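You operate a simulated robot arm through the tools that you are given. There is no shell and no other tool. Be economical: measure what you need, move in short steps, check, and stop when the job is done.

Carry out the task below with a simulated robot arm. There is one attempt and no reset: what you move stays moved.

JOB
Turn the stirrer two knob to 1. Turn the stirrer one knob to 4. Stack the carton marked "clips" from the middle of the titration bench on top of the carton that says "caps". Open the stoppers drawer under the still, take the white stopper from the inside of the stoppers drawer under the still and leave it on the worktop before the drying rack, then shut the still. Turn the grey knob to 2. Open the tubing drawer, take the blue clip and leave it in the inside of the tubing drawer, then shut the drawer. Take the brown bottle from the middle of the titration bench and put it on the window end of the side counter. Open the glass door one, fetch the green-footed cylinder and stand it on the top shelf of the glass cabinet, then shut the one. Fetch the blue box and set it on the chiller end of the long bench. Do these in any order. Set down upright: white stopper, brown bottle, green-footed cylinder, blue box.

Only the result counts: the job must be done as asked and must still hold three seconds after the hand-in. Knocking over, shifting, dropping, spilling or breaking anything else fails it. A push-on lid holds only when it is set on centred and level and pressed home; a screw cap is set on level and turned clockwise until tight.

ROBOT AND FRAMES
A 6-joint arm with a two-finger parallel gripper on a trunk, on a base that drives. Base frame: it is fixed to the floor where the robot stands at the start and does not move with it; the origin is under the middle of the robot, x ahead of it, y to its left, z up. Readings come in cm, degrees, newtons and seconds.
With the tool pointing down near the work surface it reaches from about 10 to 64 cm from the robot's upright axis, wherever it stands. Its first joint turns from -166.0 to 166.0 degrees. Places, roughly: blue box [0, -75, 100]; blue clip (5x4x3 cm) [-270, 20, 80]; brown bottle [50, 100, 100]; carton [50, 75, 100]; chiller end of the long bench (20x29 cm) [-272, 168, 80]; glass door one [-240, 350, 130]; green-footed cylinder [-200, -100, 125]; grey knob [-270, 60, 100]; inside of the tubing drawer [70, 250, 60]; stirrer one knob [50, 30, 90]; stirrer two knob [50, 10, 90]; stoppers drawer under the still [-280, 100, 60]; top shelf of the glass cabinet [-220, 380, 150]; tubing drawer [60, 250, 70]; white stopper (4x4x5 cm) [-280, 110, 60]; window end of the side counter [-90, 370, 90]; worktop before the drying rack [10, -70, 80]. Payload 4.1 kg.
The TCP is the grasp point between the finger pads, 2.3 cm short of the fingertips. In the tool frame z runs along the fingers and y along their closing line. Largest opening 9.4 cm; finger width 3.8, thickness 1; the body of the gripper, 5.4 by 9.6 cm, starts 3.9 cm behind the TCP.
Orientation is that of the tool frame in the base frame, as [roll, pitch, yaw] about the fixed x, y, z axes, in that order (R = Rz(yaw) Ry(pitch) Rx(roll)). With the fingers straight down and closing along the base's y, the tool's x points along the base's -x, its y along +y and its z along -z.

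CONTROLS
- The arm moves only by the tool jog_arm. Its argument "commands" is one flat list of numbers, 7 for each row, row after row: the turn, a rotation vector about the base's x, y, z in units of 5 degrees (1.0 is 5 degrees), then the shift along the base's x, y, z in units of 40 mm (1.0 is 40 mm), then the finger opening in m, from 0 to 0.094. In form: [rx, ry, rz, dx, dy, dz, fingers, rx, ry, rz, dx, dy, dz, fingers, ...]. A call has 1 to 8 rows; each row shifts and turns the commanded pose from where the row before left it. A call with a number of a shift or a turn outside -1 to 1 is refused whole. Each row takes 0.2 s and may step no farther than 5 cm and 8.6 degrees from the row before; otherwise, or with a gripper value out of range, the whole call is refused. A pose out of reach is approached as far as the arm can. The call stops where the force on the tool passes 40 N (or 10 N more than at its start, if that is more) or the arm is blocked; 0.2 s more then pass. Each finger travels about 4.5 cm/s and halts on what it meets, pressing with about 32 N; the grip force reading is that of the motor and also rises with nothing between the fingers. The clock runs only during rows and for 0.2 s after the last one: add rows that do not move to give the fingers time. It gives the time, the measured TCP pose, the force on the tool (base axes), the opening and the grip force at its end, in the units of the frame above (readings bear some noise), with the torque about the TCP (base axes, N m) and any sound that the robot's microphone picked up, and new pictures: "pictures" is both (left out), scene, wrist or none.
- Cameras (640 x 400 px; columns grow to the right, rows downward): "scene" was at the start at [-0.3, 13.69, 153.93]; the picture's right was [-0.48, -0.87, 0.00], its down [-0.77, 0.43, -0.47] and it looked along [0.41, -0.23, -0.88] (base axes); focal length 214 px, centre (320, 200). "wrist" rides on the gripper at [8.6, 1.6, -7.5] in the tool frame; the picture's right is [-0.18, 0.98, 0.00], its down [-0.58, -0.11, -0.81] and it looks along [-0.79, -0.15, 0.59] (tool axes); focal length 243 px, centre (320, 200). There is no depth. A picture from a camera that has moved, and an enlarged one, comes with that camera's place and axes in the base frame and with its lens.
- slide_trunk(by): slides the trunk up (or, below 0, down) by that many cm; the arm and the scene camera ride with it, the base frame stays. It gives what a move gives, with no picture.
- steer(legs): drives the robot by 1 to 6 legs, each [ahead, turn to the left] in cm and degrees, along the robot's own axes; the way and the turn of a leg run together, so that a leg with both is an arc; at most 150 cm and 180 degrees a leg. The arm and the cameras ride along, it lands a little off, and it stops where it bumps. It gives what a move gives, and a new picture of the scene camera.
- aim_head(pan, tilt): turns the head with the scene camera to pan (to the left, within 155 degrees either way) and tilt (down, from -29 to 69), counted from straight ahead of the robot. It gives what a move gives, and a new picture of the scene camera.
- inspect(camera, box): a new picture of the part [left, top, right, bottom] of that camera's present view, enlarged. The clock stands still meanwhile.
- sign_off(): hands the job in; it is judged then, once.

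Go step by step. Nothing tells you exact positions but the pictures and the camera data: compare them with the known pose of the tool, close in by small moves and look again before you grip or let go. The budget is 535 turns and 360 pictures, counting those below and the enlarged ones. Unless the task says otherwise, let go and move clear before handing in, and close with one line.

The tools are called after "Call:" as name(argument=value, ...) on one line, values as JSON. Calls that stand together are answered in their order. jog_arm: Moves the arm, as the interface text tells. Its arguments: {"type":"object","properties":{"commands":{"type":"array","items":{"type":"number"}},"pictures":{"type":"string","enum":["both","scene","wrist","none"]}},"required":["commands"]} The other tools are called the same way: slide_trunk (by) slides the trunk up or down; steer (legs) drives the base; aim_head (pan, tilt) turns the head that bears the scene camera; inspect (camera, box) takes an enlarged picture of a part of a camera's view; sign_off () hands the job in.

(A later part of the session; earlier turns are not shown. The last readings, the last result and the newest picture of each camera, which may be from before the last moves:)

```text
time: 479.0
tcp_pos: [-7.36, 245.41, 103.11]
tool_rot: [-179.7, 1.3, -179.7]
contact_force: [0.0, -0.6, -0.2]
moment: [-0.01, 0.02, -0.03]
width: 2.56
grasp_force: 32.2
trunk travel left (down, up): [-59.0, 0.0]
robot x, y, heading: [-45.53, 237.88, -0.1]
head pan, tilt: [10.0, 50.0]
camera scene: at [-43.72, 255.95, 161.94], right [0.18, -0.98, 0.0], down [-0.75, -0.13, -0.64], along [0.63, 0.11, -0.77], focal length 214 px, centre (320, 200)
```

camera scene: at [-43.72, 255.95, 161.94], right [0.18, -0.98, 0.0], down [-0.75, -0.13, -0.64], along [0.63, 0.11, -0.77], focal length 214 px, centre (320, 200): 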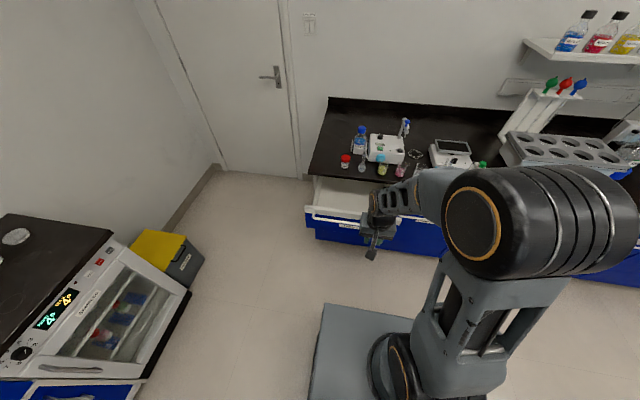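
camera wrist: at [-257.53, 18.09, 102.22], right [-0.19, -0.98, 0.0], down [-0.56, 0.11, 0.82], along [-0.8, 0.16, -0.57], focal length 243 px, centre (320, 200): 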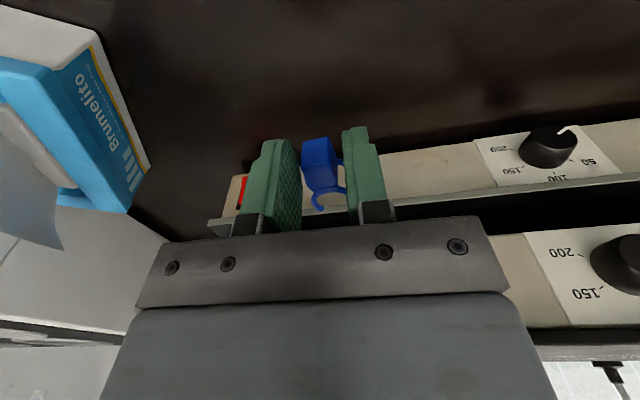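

Call:
steer(legs=[[15, 0]])

Call:
jog_arm(commands=[0, 0, 0, 0.6, 0.3, 0, 0.005, 0, 0, 0, 0.8, 0.3, 0, 0.005, 0, 0, 0, 0.8, 0.3, 0, 0.005, 0, 0, 0, 0.8, 0.3, 0, 0.005, 0, 0, 0, 0.8, 0.3, 0, 0.005], pictures="both")

```text
time: 480.4
tcp_pos: [7.65, 245.51, 103.03]
tool_rot: [-179.7, 1.3, -179.9]
contact_force: [1.0, -0.2, 0.2]
moment: [0.04, 0.02, 0.0]
width: 2.55
grasp_force: 32.1
trunk travel left (down, up): [-59.0, 0.0]
robot x, y, heading: [-30.31, 237.54, -0.2]
head pan, tilt: [10.0, 50.0]
camera scene: at [-28.76, 255.97, 161.93], right [0.17, -0.98, 0.0], down [-0.75, -0.13, -0.64], along [0.63, 0.11, -0.77], focal length 214 px, centre (320, 200)
```

scene: 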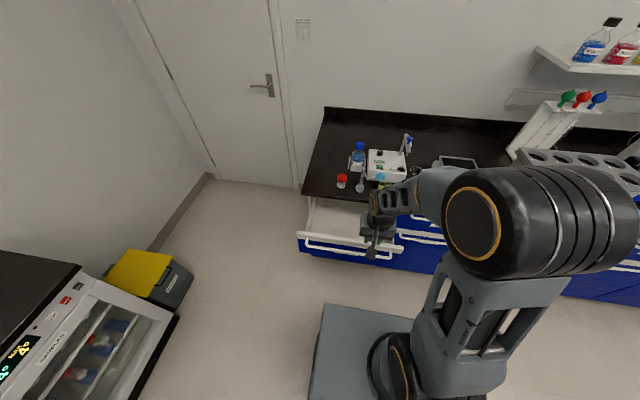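

```text
time: 481.6
tcp_pos: [22.98, 251.35, 102.86]
tool_rot: [-179.7, 1.3, -179.9]
contact_force: [0.4, 0.3, 0.0]
moment: [0.02, -0.01, 0.02]
width: 2.57
grasp_force: 31.6
trunk travel left (down, up): [-59.0, 0.0]
robot x, y, heading: [-30.68, 237.98, 0.1]
head pan, tilt: [10.0, 50.0]
camera scene: at [-28.81, 255.99, 161.93], right [0.17, -0.98, 0.0], down [-0.75, -0.13, -0.64], along [0.63, 0.11, -0.77], focal length 214 px, centre (320, 200)
camera wrist: at [13.94, 252.94, 110.08], right [0.18, 0.98, 0.0], down [0.56, -0.1, 0.82], along [0.81, -0.15, -0.57], focal length 243 px, centre (320, 200)
```

scene: 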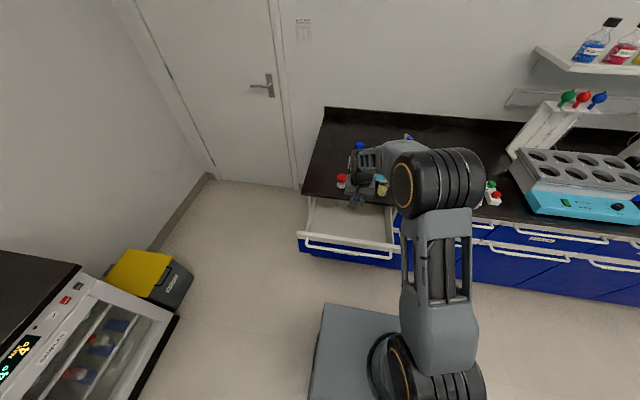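
wrist: 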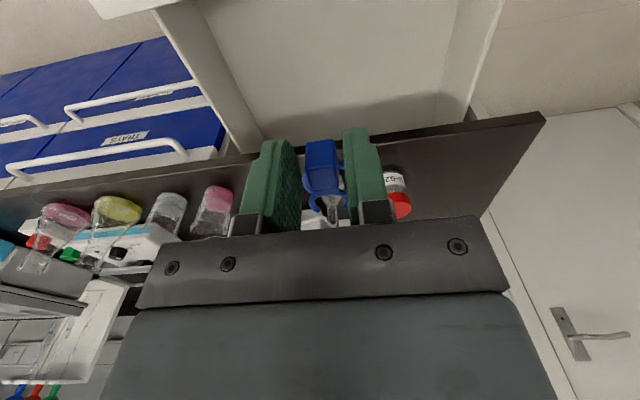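

Rotate the tool −90° so the camera clears the drawer front, then lower.

Call:
jog_arm(commands=[0, 0, -1, 0.4, 0, 0, 0.005, 0, 0, -1, 0.4, 0, 0, 0.005, 0, 0, -1, 0.2, 0, 0, 0.005, 0, 0, -1, 0, 0, 0, 0.005, 0, 0, -1, 0, 0, 0, 0.005, 0, 0, -1, 0, 0, 0, 0.005, 0, 0, -1, 0, 0, 0, 0.005, 0, 0, -1, 0, 0, 0, 0.005], pictures="none")

Call:
jog_arm(commands=[0, 0, -1, 0, 0, 0, 0.005, 0, 0, -1, 0, 0, 0, 0.005, 0, 0, -1, 0, 0, 0, 0.005, 0, 0, -1, 0, 0, 0, 0.005, 0, 0, -1, 0, 0, 0, 0.005, 0, 0, -1, 0, 0, 0, 0.005, 0, 0, -1, 0, 0, 0, 0.005, 0, 0, -1, 0, 0, 0, 0.005], pictures="none")

Call:
jog_arm(commands=[0, 0, -1, 0, -0.3, -0.5, 0.005, 0, 0, -1, 0, -0.3, -0.8, 0.005, 0, 0, 0, 0, 0, -0.8, 0.005], pictures="both")

```text
time: 483.4
tcp_pos: [26.75, 251.35, 103.08]
tool_rot: [-179.7, 1.2, 140.0]
contact_force: [-0.4, -0.6, -0.3]
moment: [0.02, 0.0, -0.03]
width: 2.54
grasp_force: 31.6
trunk travel left (down, up): [-59.0, 0.0]
robot x, y, heading: [-31.08, 237.98, 0.2]
head pan, tilt: [10.0, 50.0]
```

```text
time: 485.2
tcp_pos: [26.71, 251.31, 102.98]
tool_rot: [-179.8, 1.3, 100.0]
contact_force: [-0.1, -0.3, 0.8]
moment: [-0.03, -0.03, -0.02]
width: 2.55
grasp_force: 31.6
trunk travel left (down, up): [-59.0, 0.0]
robot x, y, heading: [-30.68, 237.94, -0.0]
head pan, tilt: [10.0, 50.0]
```

```text
time: 486.0
tcp_pos: [26.77, 248.87, 94.49]
tool_rot: [-179.7, 1.4, 90.0]
contact_force: [-0.3, 0.0, -0.1]
moment: [-0.03, 0.0, -0.02]
width: 2.58
grasp_force: 32.2
trunk travel left (down, up): [-59.0, 0.0]
robot x, y, heading: [-30.66, 237.99, 0.2]
head pan, tilt: [10.0, 50.0]
camera scene: at [-28.83, 255.98, 161.94], right [0.17, -0.98, 0.0], down [-0.75, -0.13, -0.64], along [0.63, 0.11, -0.77], focal length 214 px, centre (320, 200)
camera wrist: at [28.21, 257.82, 101.78], right [0.98, -0.18, 0.0], down [-0.1, -0.56, 0.82], along [-0.15, -0.81, -0.57], focal length 243 px, centre (320, 200)
```

scene: 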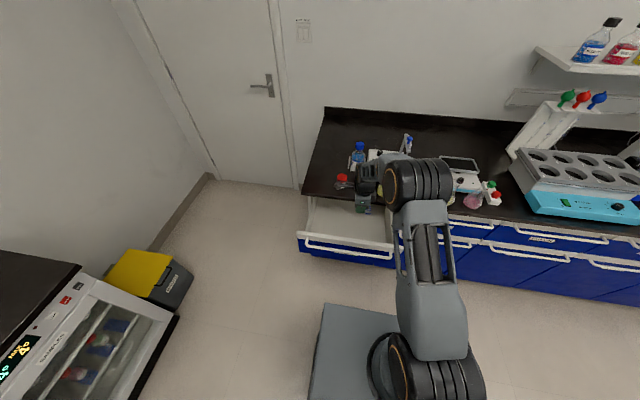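
wrist: 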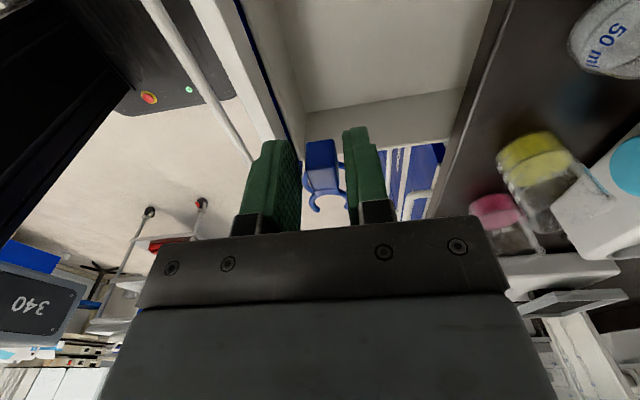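

Call:
jog_arm(commands=[0, 0, 0, 0.45, 0, -0.2, 0.005, 0, 0, 0, 0.45, 0, -0.6, 0.005, 0, 0, 0, 0, 0, -0.9, 0.005, 0, 0, 0, 0, 0, -0.9, 0.005, 0, 0, 0, 0, 0, -0.9, 0.005], pictures="wrist")

```text
time: 487.2
tcp_pos: [30.17, 249.31, 80.3]
tool_rot: [-179.7, 1.3, 90.1]
contact_force: [0.3, 0.3, 0.7]
moment: [0.03, 0.01, 0.01]
width: 2.55
grasp_force: 31.8
trunk travel left (down, up): [-59.0, 0.0]
robot x, y, heading: [-30.15, 237.82, -0.1]
head pan, tilt: [10.0, 50.0]
camera wrist: at [31.69, 258.14, 87.64], right [0.98, -0.18, 0.0], down [-0.1, -0.56, 0.82], along [-0.15, -0.81, -0.57], focal length 243 px, centre (320, 200)
```

wrist: 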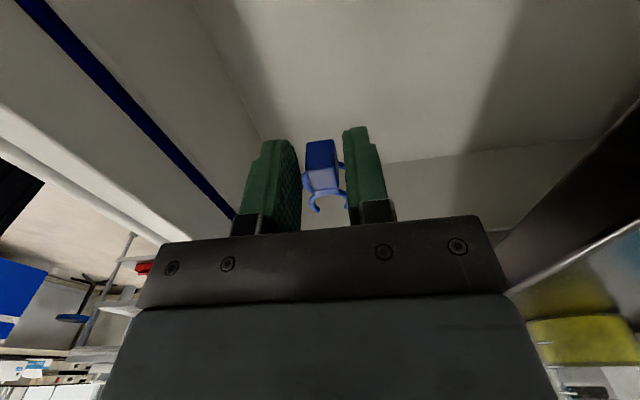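

Call:
jog_arm(commands=[0, 0, 0, 0, 0, -0.8, 0.005, 0, 0, 0, 0, 0, -0.7, 0.005, 0, 0, 0, 0, 0, -0.5, 0.005, 0, 0, 0, 0, 0, -0.15, 0.005, 0, 0, 0, 0, 0, -0.15, 0.005], pictures="none")

Call:
jog_arm(commands=[0, 0, 0, 0, 0, -0.1, 0.005, 0, 0, 0, 0, 0, -0.1, 0.005, 0, 0, 0, 0, 0, 0, 0.005], pictures="wrist")

```text
time: 488.4
tcp_pos: [30.29, 249.0, 71.49]
tool_rot: [-179.7, 1.3, 90.1]
contact_force: [-0.1, -1.0, -0.4]
moment: [-0.01, -0.01, 0.06]
width: 2.53
grasp_force: 31.5
trunk travel left (down, up): [-59.0, 0.0]
robot x, y, heading: [-30.35, 237.82, -0.2]
head pan, tilt: [10.0, 50.0]
```

```text
time: 489.2
tcp_pos: [30.2, 249.11, 70.7]
tool_rot: [-179.8, 1.3, 90.1]
contact_force: [-0.8, 0.2, 0.3]
moment: [0.04, -0.03, 0.01]
width: 2.52
grasp_force: 32.3
trunk travel left (down, up): [-59.0, 0.0]
robot x, y, heading: [-30.69, 237.79, -0.1]
head pan, tilt: [10.0, 50.0]
camera wrist: at [31.78, 257.93, 77.89], right [0.98, -0.18, 0.0], down [-0.1, -0.56, 0.82], along [-0.15, -0.81, -0.57], focal length 243 px, centre (320, 200)
```

wrist: 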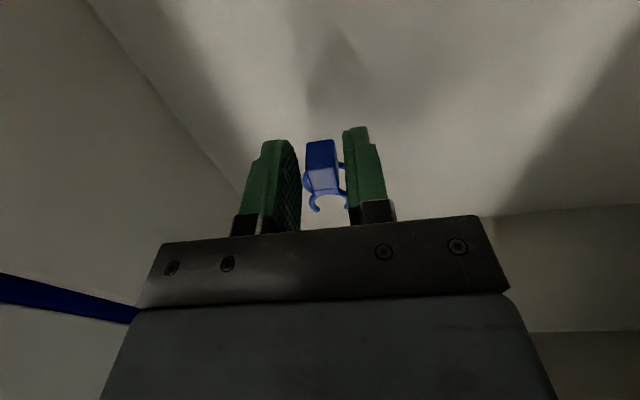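

Call:
jog_arm(commands=[0, 0, 0, 0, 0, -0.12, 0.005, 0, 0, 0, 0, 0, -0.12, 0.005, 0, 0, 0, 0, 0, -0.1, 0.005, 0, 0, 0, 0, 0, 0, 0.005], pictures="none")

Call:
jog_arm(commands=[0, 0, 0, 0, 0, -0.1, 0.005, 0, 0, 0, 0, 0, -0.1, 0.005, 0, 0, 0, 0, 0, -0.1, 0.005, 0, 0, 0, 0, 0, 0, 0.005], pictures="none")

```text
time: 490.2
tcp_pos: [30.38, 249.01, 69.33]
tool_rot: [-179.7, 1.3, 90.1]
contact_force: [-0.2, -0.8, -0.7]
moment: [-0.01, -0.02, 0.01]
width: 2.56
grasp_force: 31.7
trunk travel left (down, up): [-59.0, 0.0]
robot x, y, heading: [-30.81, 237.79, -0.1]
head pan, tilt: [10.0, 50.0]
```

```text
time: 491.2
tcp_pos: [30.4, 249.05, 68.08]
tool_rot: [-179.7, 1.3, 90.1]
contact_force: [1.1, -0.6, -0.6]
moment: [-0.05, 0.02, 0.03]
width: 2.52
grasp_force: 32.2
trunk travel left (down, up): [-59.0, 0.0]
robot x, y, heading: [-31.09, 237.83, -0.2]
head pan, tilt: [10.0, 50.0]
```

Call:
jog_arm(commands=[0, 0, 0, 0, 0, -0.12, 0.005, 0, 0, 0, 0, 0, -0.12, 0.005, 0, 0, 0, 0, 0, -0.12, 0.005, 0, 0, 0, 0, 0, -0.12, 0.005, 0, 0, 0, 0, 0, 0, 0.005], pictures="wrist")

```text
time: 492.4
tcp_pos: [30.39, 249.15, 66.71]
tool_rot: [179.7, 1.3, 90.2]
contact_force: [2.7, -0.5, 40.0]
moment: [-0.67, -0.01, 0.02]
width: 2.57
grasp_force: 32.4
trunk travel left (down, up): [-59.0, 0.0]
robot x, y, heading: [-30.56, 238.16, 0.0]
head pan, tilt: [10.0, 50.0]
camera wrist: at [31.88, 257.9, 73.95], right [0.98, -0.18, 0.01], down [-0.11, -0.56, 0.82], along [-0.14, -0.81, -0.57], focal length 243 px, centre (320, 200)
```

wrist: 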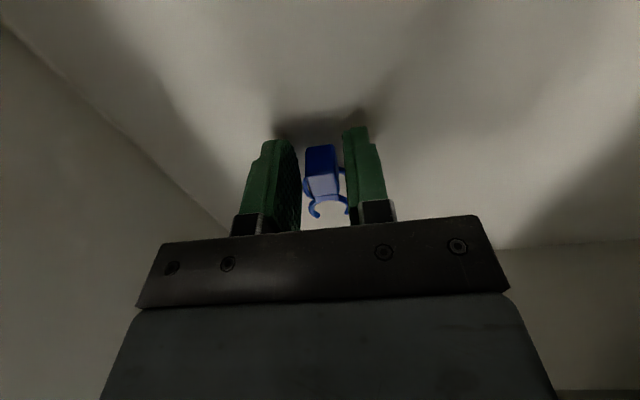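

On the drawer floor. Ease off, release and rise.

Call:
jog_arm(commands=[0, 0, 0, 0, 0, 0.08, 0.005, 0, 0, 0, 0, 0, 0, 0.03, 0, 0, 0, 0, 0, 0, 0.045, 0, 0, 0, 0, 0, 0.6, 0.045, 0, 0, 0, 0, 0, 0.8, 0.045, 0, 0, 0, 0, 0, 0.8, 0.045, 0, 0, 0, 0, 0, 0.8, 0.045, 0, 0, 0, 0, 0, 0.8, 0.045], pictures="wrist")

```text
time: 494.2
tcp_pos: [30.15, 248.85, 81.85]
tool_rot: [-179.7, 1.4, 90.2]
contact_force: [0.5, 0.5, -0.5]
moment: [0.01, -0.01, -0.02]
width: 4.51
grasp_force: 0.2
trunk travel left (down, up): [-59.0, 0.0]
robot x, y, heading: [-30.57, 238.01, -0.1]
head pan, tilt: [10.0, 50.0]
camera wrist: at [31.62, 257.71, 89.05], right [0.98, -0.18, 0.0], down [-0.1, -0.56, 0.82], along [-0.15, -0.81, -0.57], focal length 243 px, centre (320, 200)
```

wrist: 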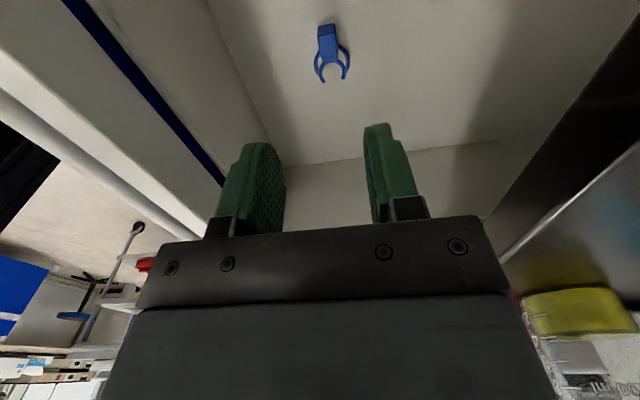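

Clip rests in the drawer. Retract, pitch the closed gripper forward and push the drawer shut.

Call:
jog_arm(commands=[0, 0, 0, 0, 0, 0.9, 0.02, 0, 0, 0, 0, 0, 0.9, 0, 0, 0, 1, 0, 0, 0.9, 0, 0, 0, 1, -0.7, 0.2, 0, 0, 0, 0, 1, -0.7, 0.2, 0, 0, 0, 0, 1, -0.7, 0.2, 0, 0, 0, 0, 1, -0.7, 0.2, 0, 0, 0, 0, 1, -0.7, 0.2, 0, 0], pictures="none")

Call:
jog_arm(commands=[0, 0, 1, 0, 0.2, 0, 0, 0, 0, 1, 0, 0.2, 0, 0, 0, 0, 1, 0, 0.2, 0, 0, 0, 0, 1, 0, 0.2, 0, 0, 0, 0, 1, 0, 0, 0, 0, 0, 0, 1, 0, 0, 0, 0, 0, 0, 1, 0, 0, 0, 0, 0, 0, 1, 0, 0, 0, 0], pictures="none")

Call:
steer(legs=[[-20, 0]])

Call:
jog_arm(commands=[0, 0, 1, 0, 0, 0, 0, 0, 0, 1, 0, 0, 0, 0, 0, 0, 1, 0, 0, 0, 0, 0, 0, 1, 0, 0, 0, 0, 0, -1, 0, 0.3, 0, 0, 0, 0, -1, 0, 0.3, 0, 0, 0, 0, -1, 0, 0.3, 0, 0, 0, 0, -1, 0, 0.3, 0, 0, 0], pictures="none")

Call:
jog_arm(commands=[0, -1, 0, 0, 0, 0, 0, 0, -1, 0, 0, 0, 0, 0, 0, -1, 0, 0, 0, 0, 0, 0, -1, 0, 0, 0, 0, 0], pictures="scene")

```text
time: 496.0
tcp_pos: [16.4, 253.09, 92.68]
tool_rot: [-179.7, 1.2, 120.2]
contact_force: [0.3, -1.1, 0.3]
moment: [0.01, 0.0, -0.03]
width: 0.0
grasp_force: 32.1
trunk travel left (down, up): [-59.0, 0.0]
robot x, y, heading: [-30.58, 237.77, 0.1]
head pan, tilt: [10.0, 50.0]
```

```text
time: 497.8
tcp_pos: [16.36, 256.23, 92.54]
tool_rot: [-179.7, 1.3, 160.2]
contact_force: [0.5, 0.1, -0.9]
moment: [-0.01, -0.01, 0.01]
width: 0.03
grasp_force: 32.2
trunk travel left (down, up): [-59.0, 0.0]
robot x, y, heading: [-30.62, 237.72, 0.2]
head pan, tilt: [10.0, 50.0]
```

```text
time: 499.4
tcp_pos: [-3.36, 256.2, 92.64]
tool_rot: [-179.7, 1.5, 159.8]
contact_force: [0.7, 0.3, 0.2]
moment: [0.01, -0.01, 0.0]
width: 0.01
grasp_force: 32.1
trunk travel left (down, up): [-59.0, 0.0]
robot x, y, heading: [-50.22, 238.12, -0.2]
head pan, tilt: [10.0, 50.0]
camera scene: at [-48.57, 256.02, 161.94], right [0.17, -0.99, 0.0], down [-0.75, -0.13, -0.64], along [0.63, 0.11, -0.77], focal length 214 px, centre (320, 200)
```

scene: 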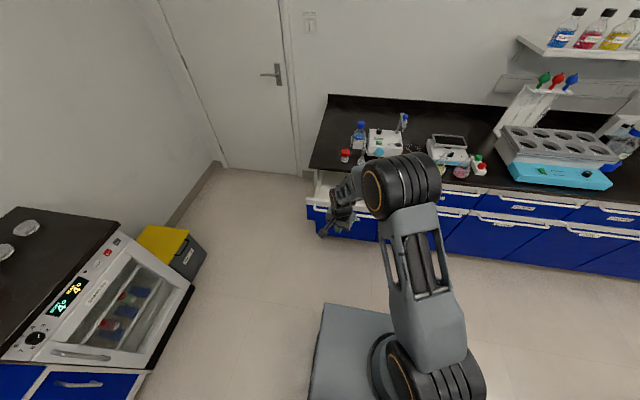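

```text
time: 501.2
tcp_pos: [1.71, 256.15, 92.49]
tool_rot: [-179.8, 21.4, 179.8]
contact_force: [0.7, -0.4, 0.1]
moment: [0.01, 0.01, -0.03]
width: 0.0
grasp_force: 32.1
trunk travel left (down, up): [-59.0, 0.0]
robot x, y, heading: [-50.16, 237.44, -0.3]
head pan, tilt: [10.0, 50.0]
```

```text
time: 502.2
tcp_pos: [1.55, 256.12, 92.47]
tool_rot: [-179.8, 41.4, 179.9]
contact_force: [-0.9, 0.4, -0.2]
moment: [-0.01, -0.04, 0.01]
width: 0.0
grasp_force: 31.8
trunk travel left (down, up): [-59.0, 0.0]
robot x, y, heading: [-50.03, 238.06, -0.2]
head pan, tilt: [10.0, 50.0]
camera scene: at [-48.49, 256.03, 161.93], right [0.17, -0.99, 0.0], down [-0.76, -0.13, -0.64], along [0.63, 0.11, -0.77], focal length 214 px, centre (320, 200)
```

scene: 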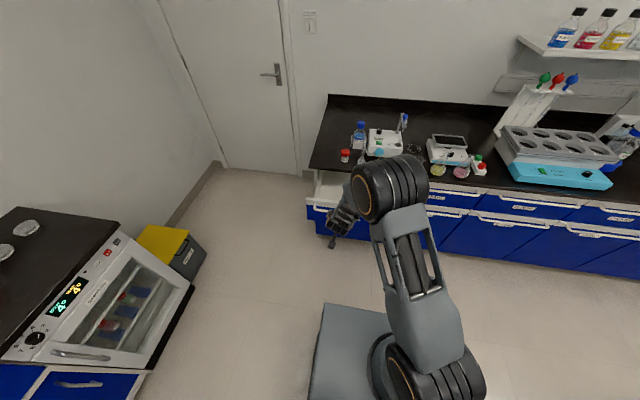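

Call:
slide_trunk(by=-12.6)

Call:
steer(legs=[[26, 0]])

Call:
steer(legs=[[10, 0]])

```text
time: 503.7
tcp_pos: [1.52, 256.16, 79.91]
tool_rot: [-179.8, 41.3, 179.9]
contact_force: [0.1, 0.4, -0.2]
moment: [-0.02, 0.01, 0.01]
width: 0.0
grasp_force: 32.3
trunk travel left (down, up): [-46.4, 12.6]
robot x, y, heading: [-50.4, 237.7, -0.5]
head pan, tilt: [10.0, 50.0]
```

```text
time: 505.6
tcp_pos: [27.76, 255.96, 79.88]
tool_rot: [-179.8, 41.3, 179.7]
contact_force: [0.4, 0.0, -0.1]
moment: [0.0, 0.0, 0.0]
width: 0.01
grasp_force: 32.3
trunk travel left (down, up): [-46.4, 12.6]
robot x, y, heading: [-23.7, 237.49, -0.6]
head pan, tilt: [10.0, 50.0]
camera scene: at [-22.2, 255.89, 149.33], right [0.17, -0.99, 0.0], down [-0.76, -0.13, -0.64], along [0.63, 0.11, -0.77], focal length 214 px, centre (320, 200)
```

scene: 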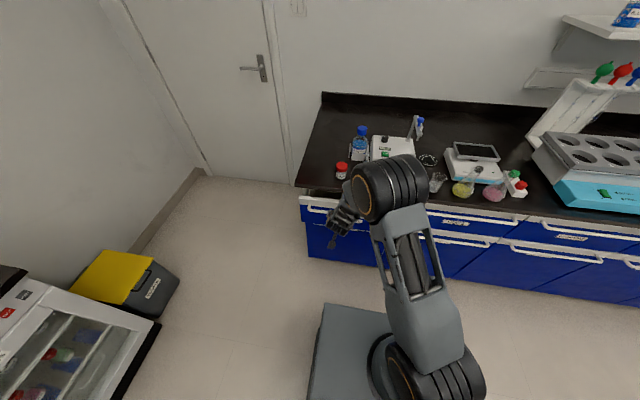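

```text
time: 506.7
tcp_pos: [34.82, 255.99, 80.15]
tool_rot: [-179.9, 41.1, 179.9]
contact_force: [-13.1, -3.5, 15.5]
moment: [-0.05, -0.05, 0.04]
width: 0.0
grasp_force: 32.4
trunk travel left (down, up): [-46.4, 12.6]
robot x, y, heading: [-16.36, 237.27, -0.5]
head pan, tilt: [10.0, 50.0]
stopped in leg 1: the force on the tool passed its limit at 218 N (the readings are from after the stop); the commanded pose is now the measured one
camera scene: at [-14.93, 255.75, 149.34], right [0.17, -0.99, 0.0], down [-0.75, -0.13, -0.64], along [0.64, 0.11, -0.76], focal length 214 px, centre (320, 200)
```

scene: 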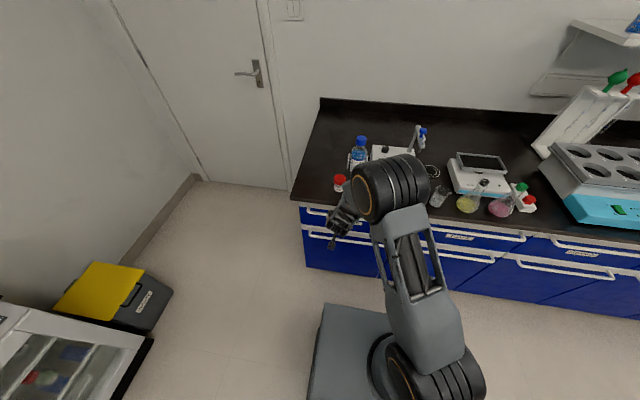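

Closed. Back off and verify.

Call:
steer(legs=[[-30, 0]])

Call:
inspect(camera="scene", box=[290, 90, 514, 230])

```text
time: 508.7
tcp_pos: [6.19, 255.76, 79.98]
tool_rot: [-179.8, 40.8, 179.3]
contact_force: [-0.5, 0.1, -0.3]
moment: [0.01, 0.02, 0.0]
width: 0.01
grasp_force: 32.5
trunk travel left (down, up): [-46.4, 12.6]
robot x, y, heading: [-45.18, 237.82, -0.9]
head pan, tilt: [10.0, 50.0]
camera scene: at [-43.31, 256.12, 149.34], right [0.16, -0.99, 0.0], down [-0.76, -0.12, -0.64], along [0.63, 0.1, -0.77], focal length 214 px, centre (320, 200)
```

scene: 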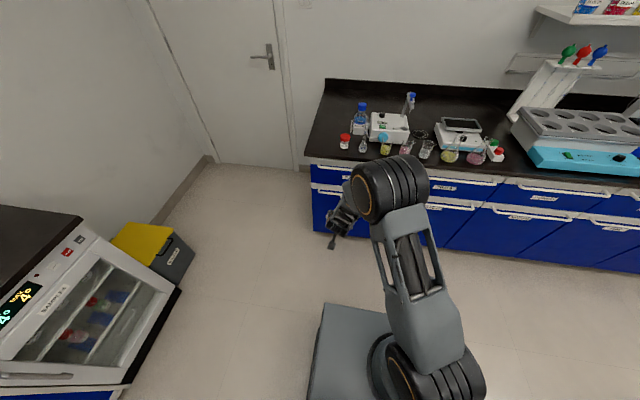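

```text
2.86 times, centred on (402, 160) of scene
camera zoom: at [-43.31, 256.12, 149.34], right [0.16, -0.99, 0.0], down [-0.76, -0.12, -0.64], along [0.63, 0.1, -0.77], focal length 613 px, centre (86, 314)
```

zoom: 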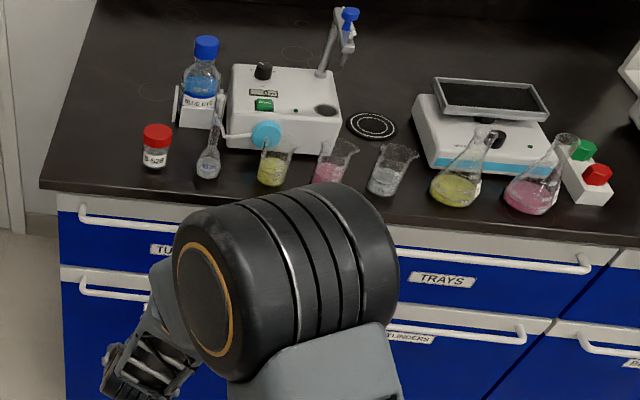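

Tubing drawer is shut, nothing disturbed. Now fetch the green-footed cylinder from the shelf near (−200, −100).

Call:
jog_arm(commands=[0, 1, 0, 0, 0, 0.3, 0.05, 0, 1, 0, 0, 0, 0.3, 0.05, 0, 1, 0, 0, 0, 0, 0.05, 0, 1, 0, 0, 0, 0, 0.05, 0, 1, 0, -0.2, -0.2, 0, 0.05, 0, 1, 0, -0.2, -0.2, 0, 0.05, 0, 1, 0, -0.2, -0.2, 0, 0.05, 0, 1, 0, -0.2, -0.2, 0, 0.05], pictures="none")

Call:
slide_trunk(by=12.6)

Call:
steer(legs=[[0, -158], [136, 0], [0, 69], [100, 0], [85, 0]])

Call:
aim_head(pan=0, tilt=25)

```text
time: 510.5
tcp_pos: [3.23, 252.65, 82.46]
tool_rot: [-179.6, 0.8, 179.6]
contact_force: [-0.9, 0.8, 0.0]
moment: [-0.01, -0.05, -0.01]
width: 4.99
grasp_force: 0.0
trunk travel left (down, up): [-46.4, 12.6]
robot x, y, heading: [-45.11, 238.02, -0.9]
head pan, tilt: [10.0, 50.0]
```

```text
time: 512.0
tcp_pos: [3.15, 252.85, 95.0]
tool_rot: [-179.5, 0.9, 179.5]
contact_force: [0.2, 0.9, -0.4]
moment: [-0.01, 0.0, 0.01]
width: 5.0
grasp_force: 0.1
trunk travel left (down, up): [-59.0, 0.0]
robot x, y, heading: [-45.1, 237.96, -0.6]
head pan, tilt: [10.0, 50.0]
```

```text
time: 535.4
tcp_pos: [-133.83, -2.77, 94.91]
tool_rot: [-179.6, 0.8, 97.9]
contact_force: [-0.3, -0.4, 0.4]
moment: [-0.03, -0.01, -0.01]
width: 5.02
grasp_force: 0.2
trunk travel left (down, up): [-59.0, 0.0]
robot x, y, heading: [-155.72, 42.97, -73.3]
head pan, tilt: [10.0, 50.0]
stopped in leg 5: the robot was blocked; the commanded pose is now the measured one
camera scene: at [-138.07, 46.65, 161.95], right [-0.89, -0.45, 0.0], down [-0.34, 0.68, -0.64], along [0.29, -0.57, -0.77], focal length 214 px, centre (320, 200)
```

scene: 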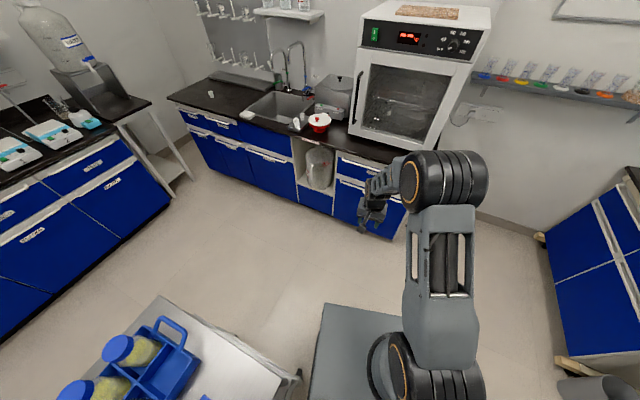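

```text
time: 536.2
tcp_pos: [-133.52, -2.77, 94.92]
tool_rot: [-179.4, 0.8, 98.1]
contact_force: [-0.4, -1.1, -0.1]
moment: [0.01, 0.0, 0.03]
width: 4.99
grasp_force: 0.0
trunk travel left (down, up): [-59.0, 0.0]
robot x, y, heading: [-155.73, 42.71, -73.3]
head pan, tilt: [0.0, 25.0]
camera scene: at [-138.73, 44.79, 165.68], right [-0.96, -0.29, 0.0], down [-0.12, 0.41, -0.91], along [0.26, -0.87, -0.42], focal length 214 px, centre (320, 200)
```

scene: 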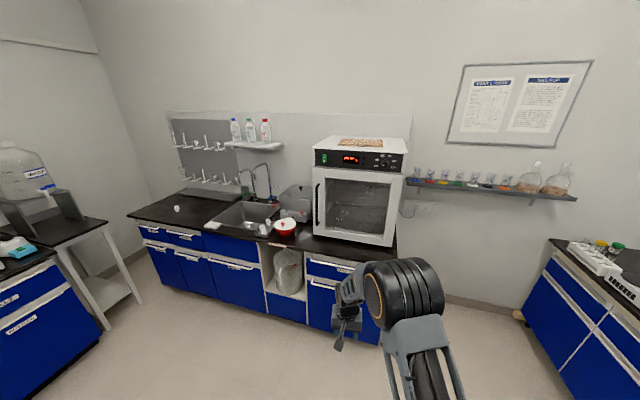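

The turn came out off and I bumped near the trolley. Back off along the same line and check the trolley.

Call:
steer(legs=[[-12, 0]])

Call:
aim_head(pan=110, tilt=50)

```text
time: 537.5
tcp_pos: [-137.19, 9.11, 95.07]
tool_rot: [-179.6, 1.1, 98.1]
contact_force: [-0.4, 0.1, -0.6]
moment: [-0.02, 0.0, 0.01]
width: 4.99
grasp_force: 0.1
trunk travel left (down, up): [-59.0, 0.0]
robot x, y, heading: [-159.33, 54.47, -72.7]
head pan, tilt: [0.0, 25.0]
camera scene: at [-142.34, 56.66, 165.69], right [-0.96, -0.29, 0.0], down [-0.12, 0.4, -0.91], along [0.26, -0.87, -0.42], focal length 214 px, centre (320, 200)
```

scene: 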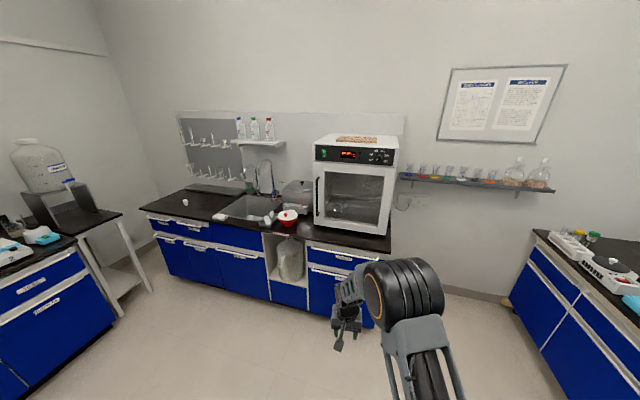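

```text
time: 539.4
tcp_pos: [-137.0, 9.04, 94.93]
tool_rot: [-179.5, 0.9, 98.1]
contact_force: [-0.1, 0.0, -0.2]
moment: [-0.02, 0.03, -0.01]
width: 5.01
grasp_force: 0.0
trunk travel left (down, up): [-59.0, 0.0]
robot x, y, heading: [-158.86, 54.58, -72.8]
head pan, tilt: [110.0, 50.0]
camera scene: at [-138.82, 70.0, 161.94], right [0.6, -0.8, 0.0], down [-0.61, -0.46, -0.64], along [0.51, 0.39, -0.77], focal length 214 px, centre (320, 200)
```

scene: 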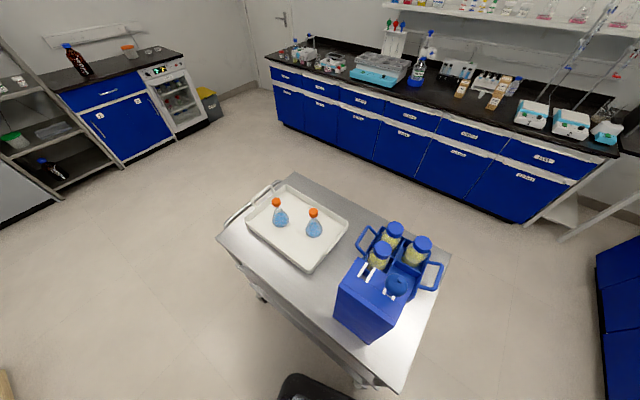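

Trolley appears exactly where it was. Straighten carefully and continue south.

Call:
steer(legs=[[0, -17], [45, 0]])

Call:
aim_head(pan=-20, tilt=20)

```text
time: 543.0
tcp_pos: [-151.65, -40.35, 95.08]
tool_rot: [-179.4, 0.8, 80.9]
contact_force: [0.2, -0.1, 0.8]
moment: [0.01, 0.02, -0.01]
width: 5.01
grasp_force: 0.0
trunk travel left (down, up): [-59.0, 0.0]
robot x, y, heading: [-159.04, 9.7, -90.3]
head pan, tilt: [110.0, 50.0]
camera scene: at [-135.37, 18.42, 161.94], right [0.34, -0.94, 0.0], down [-0.72, -0.26, -0.64], along [0.6, 0.22, -0.77], focal length 214 px, centre (320, 200)
```

scene: 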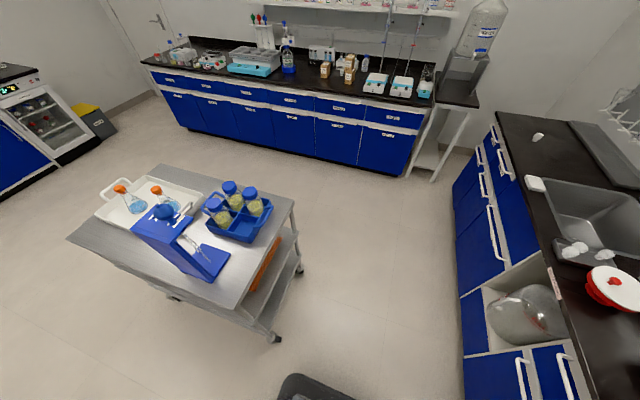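

```text
time: 545.1
tcp_pos: [-151.57, -40.3, 94.99]
tool_rot: [-179.6, 0.9, 80.9]
contact_force: [0.1, 0.7, -0.7]
moment: [-0.01, 0.0, 0.0]
width: 4.98
grasp_force: 0.0
trunk travel left (down, up): [-59.0, 0.0]
robot x, y, heading: [-159.55, 10.1, -90.5]
head pan, tilt: [-20.0, 20.0]
camera scene: at [-145.84, 7.13, 166.49], right [-0.94, 0.35, 0.0], down [0.12, 0.32, -0.94], along [-0.33, -0.88, -0.34], focal length 214 px, centre (320, 200)
```

scene: 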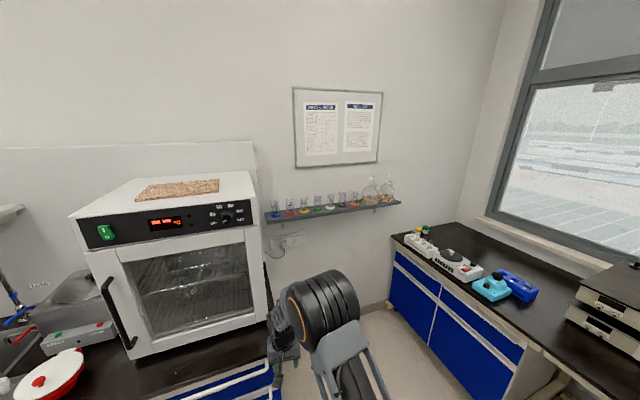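

Call:
inspect(camera="scene", box=[255, 160, 415, 240])

```text
4.00 times, centred on (335, 200) of scene
camera zoom: at [-145.84, 7.13, 166.49], right [-0.94, 0.35, 0.0], down [0.12, 0.32, -0.94], along [-0.33, -0.88, -0.34], focal length 858 px, centre (260, 200)
```

zoom: 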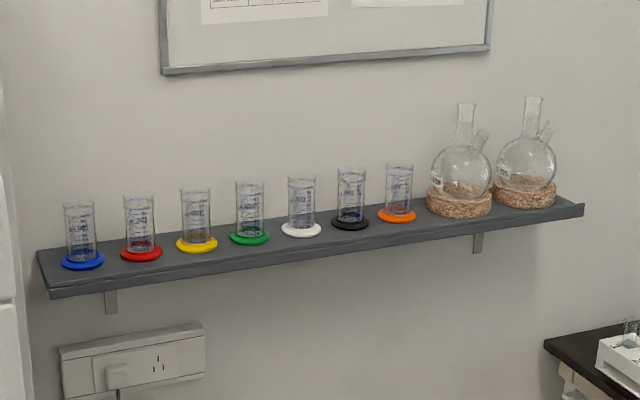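

The green-footed cylinder is fourth on the shelf, near (−185, −99.5), shelf ≈ z 120. I'll position the base with the target slightly to the left.

Call:
steer(legs=[[0, -50], [52, 0], [0, 50]])

Call:
aim_head(pan=0, tilt=20)

Call:
inspect(camera="scene", box=[200, 150, 440, 290])

```text
time: 552.8
tcp_pos: [-193.65, -71.71, 94.97]
tool_rot: [-179.6, 0.9, 79.5]
contact_force: [0.7, 0.0, 0.2]
moment: [0.03, -0.01, 0.02]
width: 5.04
grasp_force: 0.1
trunk travel left (down, up): [-59.0, 0.0]
robot x, y, heading: [-200.28, -21.61, -91.7]
head pan, tilt: [-20.0, 20.0]
camera scene: at [-186.59, -24.39, 166.49], right [-0.93, 0.37, 0.0], down [0.13, 0.32, -0.94], along [-0.35, -0.87, -0.34], focal length 214 px, centre (320, 200)
```

scene: 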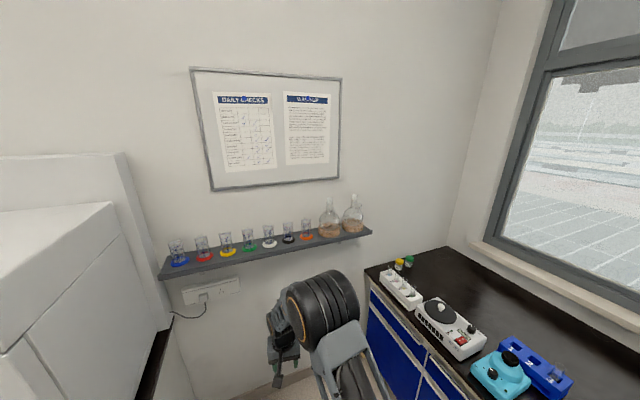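

```text
time: 553.6
tcp_pos: [-193.67, -71.64, 94.97]
tool_rot: [-179.5, 1.0, 79.4]
contact_force: [-0.5, 0.2, -0.7]
moment: [-0.02, -0.02, -0.01]
width: 4.99
grasp_force: 0.1
trunk travel left (down, up): [-59.0, 0.0]
robot x, y, heading: [-200.26, -21.13, -91.7]
head pan, tilt: [0.0, 20.0]
camera scene: at [-183.45, -25.05, 166.49], right [-1.0, 0.03, 0.0], down [0.01, 0.34, -0.94], along [-0.03, -0.94, -0.34], focal length 214 px, centre (320, 200)
```

scene: 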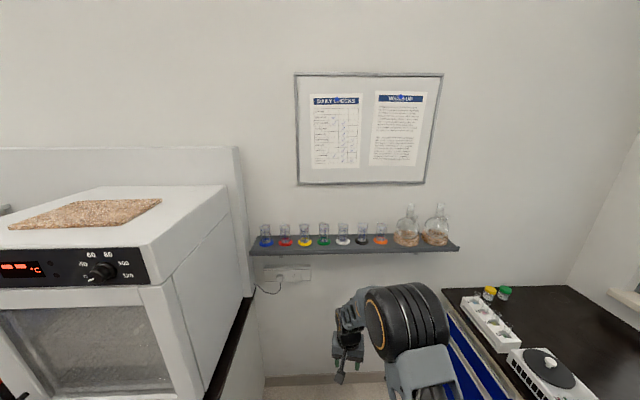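

```text
2.67 times, centred on (320, 220) of scene
camera zoom: at [-183.45, -25.05, 166.49], right [-1.0, 0.03, 0.0], down [0.01, 0.34, -0.94], along [-0.03, -0.94, -0.34], focal length 572 px, centre (320, 147)
```

zoom: 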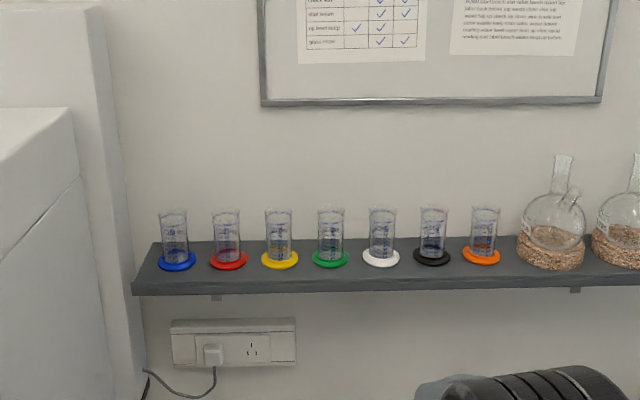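

Refined: cylinder at (−187.9, −109.8), shelf z≈115.5, about 9.5 cm tall. Raise, pitch the tool 45°, and approach.

Call:
jog_arm(commands=[-1, 0, 1, 0.16, -0.2, 0.9, 0.06, -1, 0, 0.8, 0.16, -0.2, 0.9, 0.06, -1, 0, 0, 0.16, -0.2, 0.9, 0.06, -1, 0, 0, 0.16, -0.2, 0.9, 0.06, -1, 0, 0, 0.16, -0.2, 0.9, 0.06, -1, 0, 0, 0.16, -0.2, 0.9, 0.06, -1, 0, 0, 0.16, -0.2, 0.9, 0.06, -1, 0, 0, 0.16, -0.2, 0.5, 0.06], pictures="none")

Call:
jog_arm(commands=[-1, 0, 0, 0.16, -0.2, 0.5, 0.06], pictures="both")

```text
time: 555.4
tcp_pos: [-188.45, -78.22, 122.19]
tool_rot: [178.5, 40.9, 88.1]
contact_force: [0.5, 0.1, 1.1]
moment: [-0.01, 0.0, -0.03]
width: 5.98
grasp_force: 0.0
trunk travel left (down, up): [-59.0, 0.0]
robot x, y, heading: [-200.3, -21.15, -91.8]
head pan, tilt: [0.0, 20.0]
```

```text
time: 555.8
tcp_pos: [-187.82, -79.05, 124.15]
tool_rot: [178.1, 45.9, 87.7]
contact_force: [-0.2, -0.5, -0.5]
moment: [0.0, 0.03, -0.01]
width: 6.01
grasp_force: 0.1
trunk travel left (down, up): [-59.0, 0.0]
robot x, y, heading: [-200.4, -21.48, -91.5]
head pan, tilt: [0.0, 20.0]
camera scene: at [-183.44, -25.04, 166.49], right [-1.0, 0.03, 0.0], down [0.01, 0.34, -0.94], along [-0.03, -0.94, -0.34], focal length 214 px, centre (320, 200)
camera wrist: at [-186.15, -67.61, 123.15], right [0.98, -0.14, 0.15], down [-0.13, 0.18, 0.98], along [-0.17, -0.97, 0.15], focal length 243 px, centre (320, 200)
```

scene: 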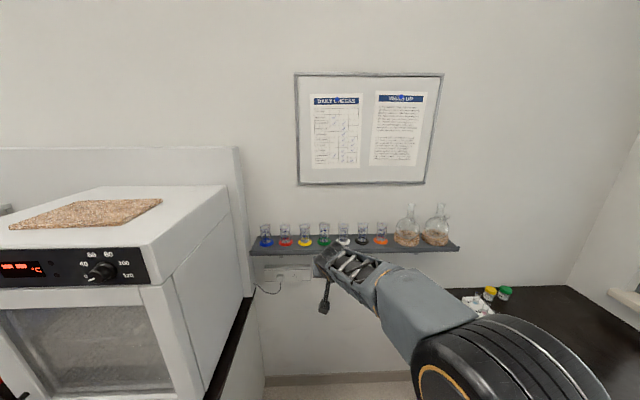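
wrist: 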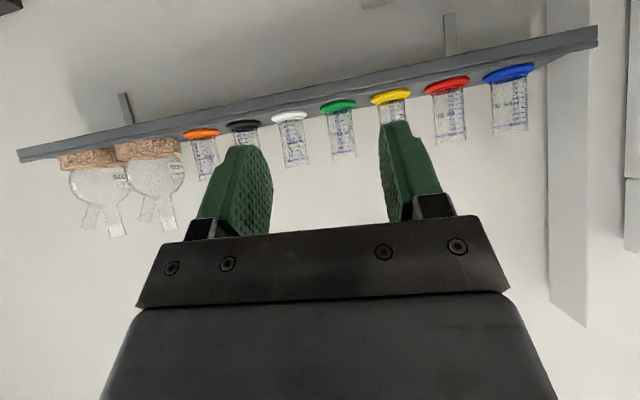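

Call:
steer(legs=[[22, 0]])

Call:
jog_arm(commands=[0, 0, 0, 0, 0, -0.85, 0.06], pictures="wrist")

Call:
inspect(camera="wrist", box=[220, 60, 428, 190])

```text
time: 557.5
tcp_pos: [-188.55, -100.65, 124.12]
tool_rot: [178.2, 45.8, 87.7]
contact_force: [-0.7, 0.2, 0.4]
moment: [-0.01, 0.0, 0.01]
width: 5.99
grasp_force: 0.0
trunk travel left (down, up): [-59.0, 0.0]
robot x, y, heading: [-200.94, -43.1, -91.9]
head pan, tilt: [0.0, 20.0]
camera scene: at [-184.1, -46.79, 166.49], right [-1.0, 0.03, 0.0], down [0.01, 0.34, -0.94], along [-0.03, -0.94, -0.34], focal length 214 px, centre (320, 200)
```

scene: 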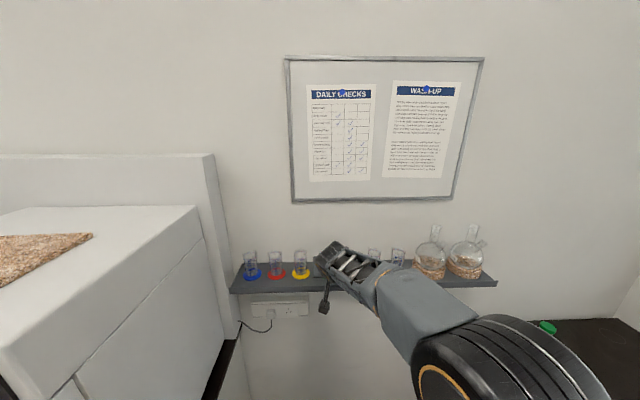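

```text
time: 557.9
tcp_pos: [-188.36, -100.49, 120.81]
tool_rot: [178.3, 45.8, 87.7]
contact_force: [-0.3, -0.8, -0.3]
moment: [-0.02, -0.03, 0.01]
width: 5.98
grasp_force: 0.0
trunk travel left (down, up): [-59.0, 0.0]
robot x, y, heading: [-201.1, -43.1, -91.9]
head pan, tilt: [0.0, 20.0]
camera wrist: at [-186.73, -89.26, 119.7], right [0.98, -0.15, 0.15], down [-0.13, 0.18, 0.98], along [-0.17, -0.97, 0.15], focal length 243 px, centre (320, 200)
```

wrist: 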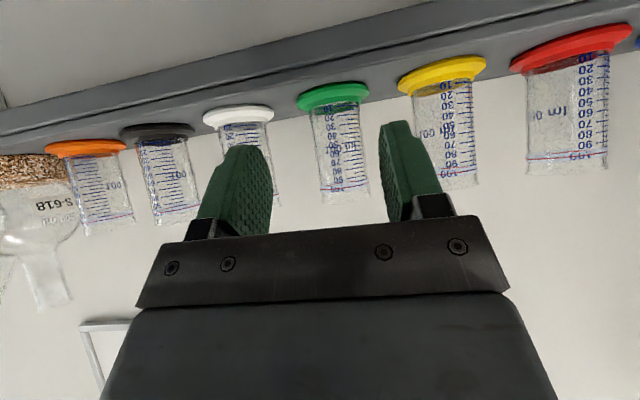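

```text
3.08 times, centred on (324, 125) of wrist
camera zoom: at [-186.73, -89.26, 119.7], right [0.98, -0.15, 0.15], down [-0.13, 0.18, 0.98], along [-0.17, -0.97, 0.15], focal length 746 px, centre (308, 431)
```

zoom: 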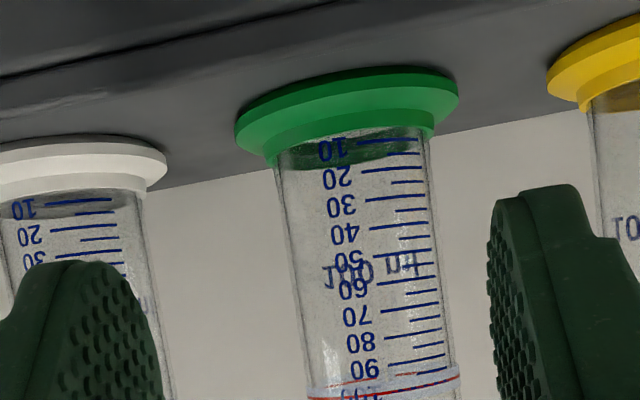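

Call:
jog_arm(commands=[0, 0, 0, 0.1, -0.4, -0.3, 0.06, 0, 0, 0, 0, -0.6, 0, 0.06], pictures="wrist")

Call:
inspect(camera="wrist", box=[200, 60, 440, 210])

```text
time: 558.5
tcp_pos: [-188.19, -104.63, 119.39]
tool_rot: [178.2, 45.9, 87.6]
contact_force: [0.0, -0.2, 0.2]
moment: [0.01, -0.02, 0.0]
width: 5.99
grasp_force: 0.1
trunk travel left (down, up): [-59.0, 0.0]
robot x, y, heading: [-200.61, -42.77, -91.8]
head pan, tilt: [0.0, 20.0]
camera wrist: at [-186.44, -93.31, 118.48], right [0.98, -0.15, 0.15], down [-0.13, 0.18, 0.98], along [-0.17, -0.97, 0.15], focal length 243 px, centre (320, 200)
```

wrist: 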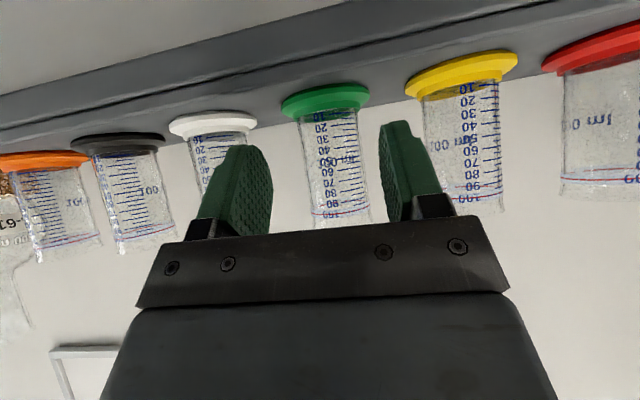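

```text
2.67 times, centred on (320, 135) of wrist
camera zoom: at [-186.44, -93.31, 118.48], right [0.98, -0.15, 0.15], down [-0.13, 0.18, 0.98], along [-0.17, -0.97, 0.15], focal length 647 px, centre (320, 373)
```

zoom: 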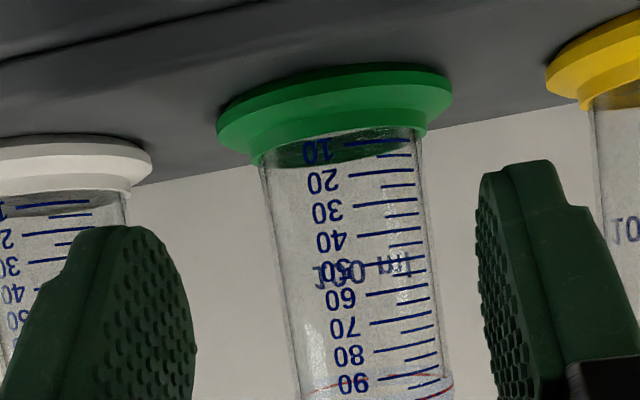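

Call:
steer(legs=[[6.2, 0]])

Call:
inspect(camera="wrist", box=[200, 60, 440, 210])

```text
time: 559.5
tcp_pos: [-188.15, -110.88, 119.41]
tool_rot: [178.1, 45.8, 87.9]
contact_force: [-1.2, -0.2, -0.1]
moment: [0.02, 0.03, 0.02]
width: 6.01
grasp_force: 0.0
trunk travel left (down, up): [-59.0, 0.0]
robot x, y, heading: [-201.07, -49.2, -91.6]
head pan, tilt: [0.0, 20.0]
camera scene: at [-184.28, -53.03, 166.49], right [-1.0, 0.03, 0.0], down [0.01, 0.34, -0.94], along [-0.03, -0.94, -0.34], focal length 214 px, centre (320, 200)
```

scene: 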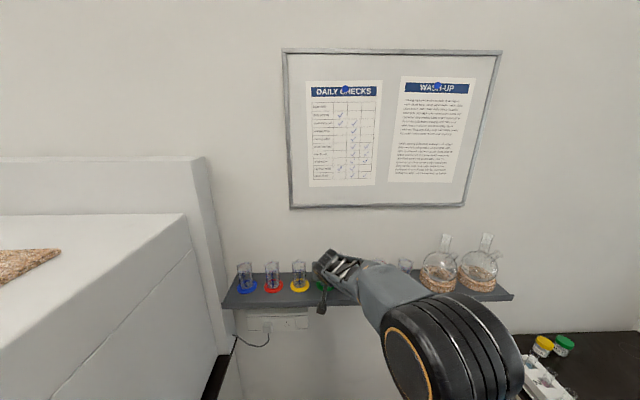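

```text
2.67 times, centred on (320, 135) of wrist
camera zoom: at [-186.53, -99.54, 118.45], right [0.98, -0.14, 0.15], down [-0.13, 0.17, 0.98], along [-0.17, -0.97, 0.15], focal length 647 px, centre (320, 373)
```

zoom: 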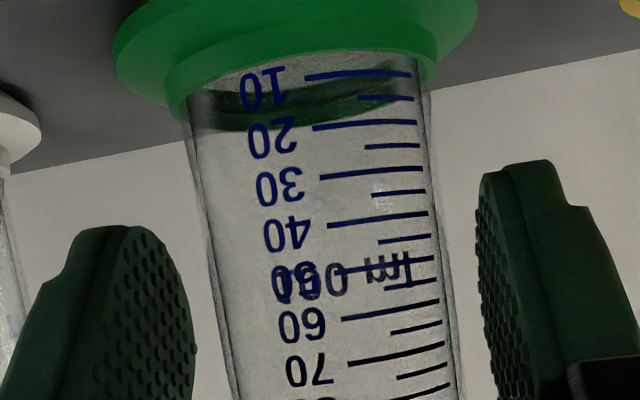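

Cylinder is between the fingers. Close softly and lift.

Call:
jog_arm(commands=[0, 0, 0, 0, 0, 0, 0.03, 0, 0, 0, 0, 0, 0, 0.03, 0, 0, 0, 0, 0, 0, 0.03], pictures="wrist")

```text
time: 560.3
tcp_pos: [-188.11, -110.84, 119.61]
tool_rot: [178.3, 45.8, 87.8]
contact_force: [0.3, -1.1, 3.7]
moment: [-0.05, 0.14, 0.02]
width: 4.46
grasp_force: 32.2
trunk travel left (down, up): [-59.0, 0.0]
robot x, y, heading: [-201.16, -49.3, -91.7]
head pan, tilt: [0.0, 20.0]
camera wrist: at [-186.55, -99.44, 118.54], right [0.98, -0.14, 0.15], down [-0.13, 0.18, 0.98], along [-0.17, -0.97, 0.15], focal length 243 px, centre (320, 200)
```

wrist: 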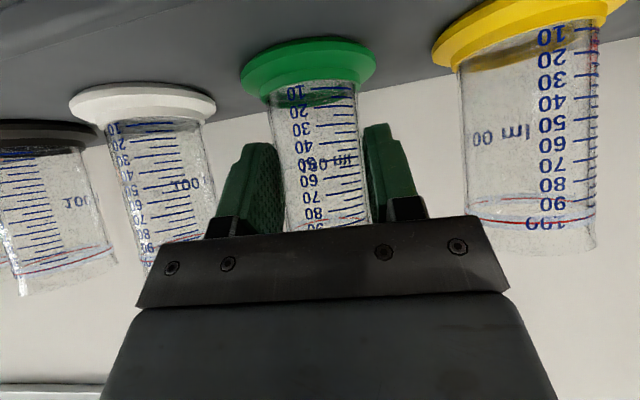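

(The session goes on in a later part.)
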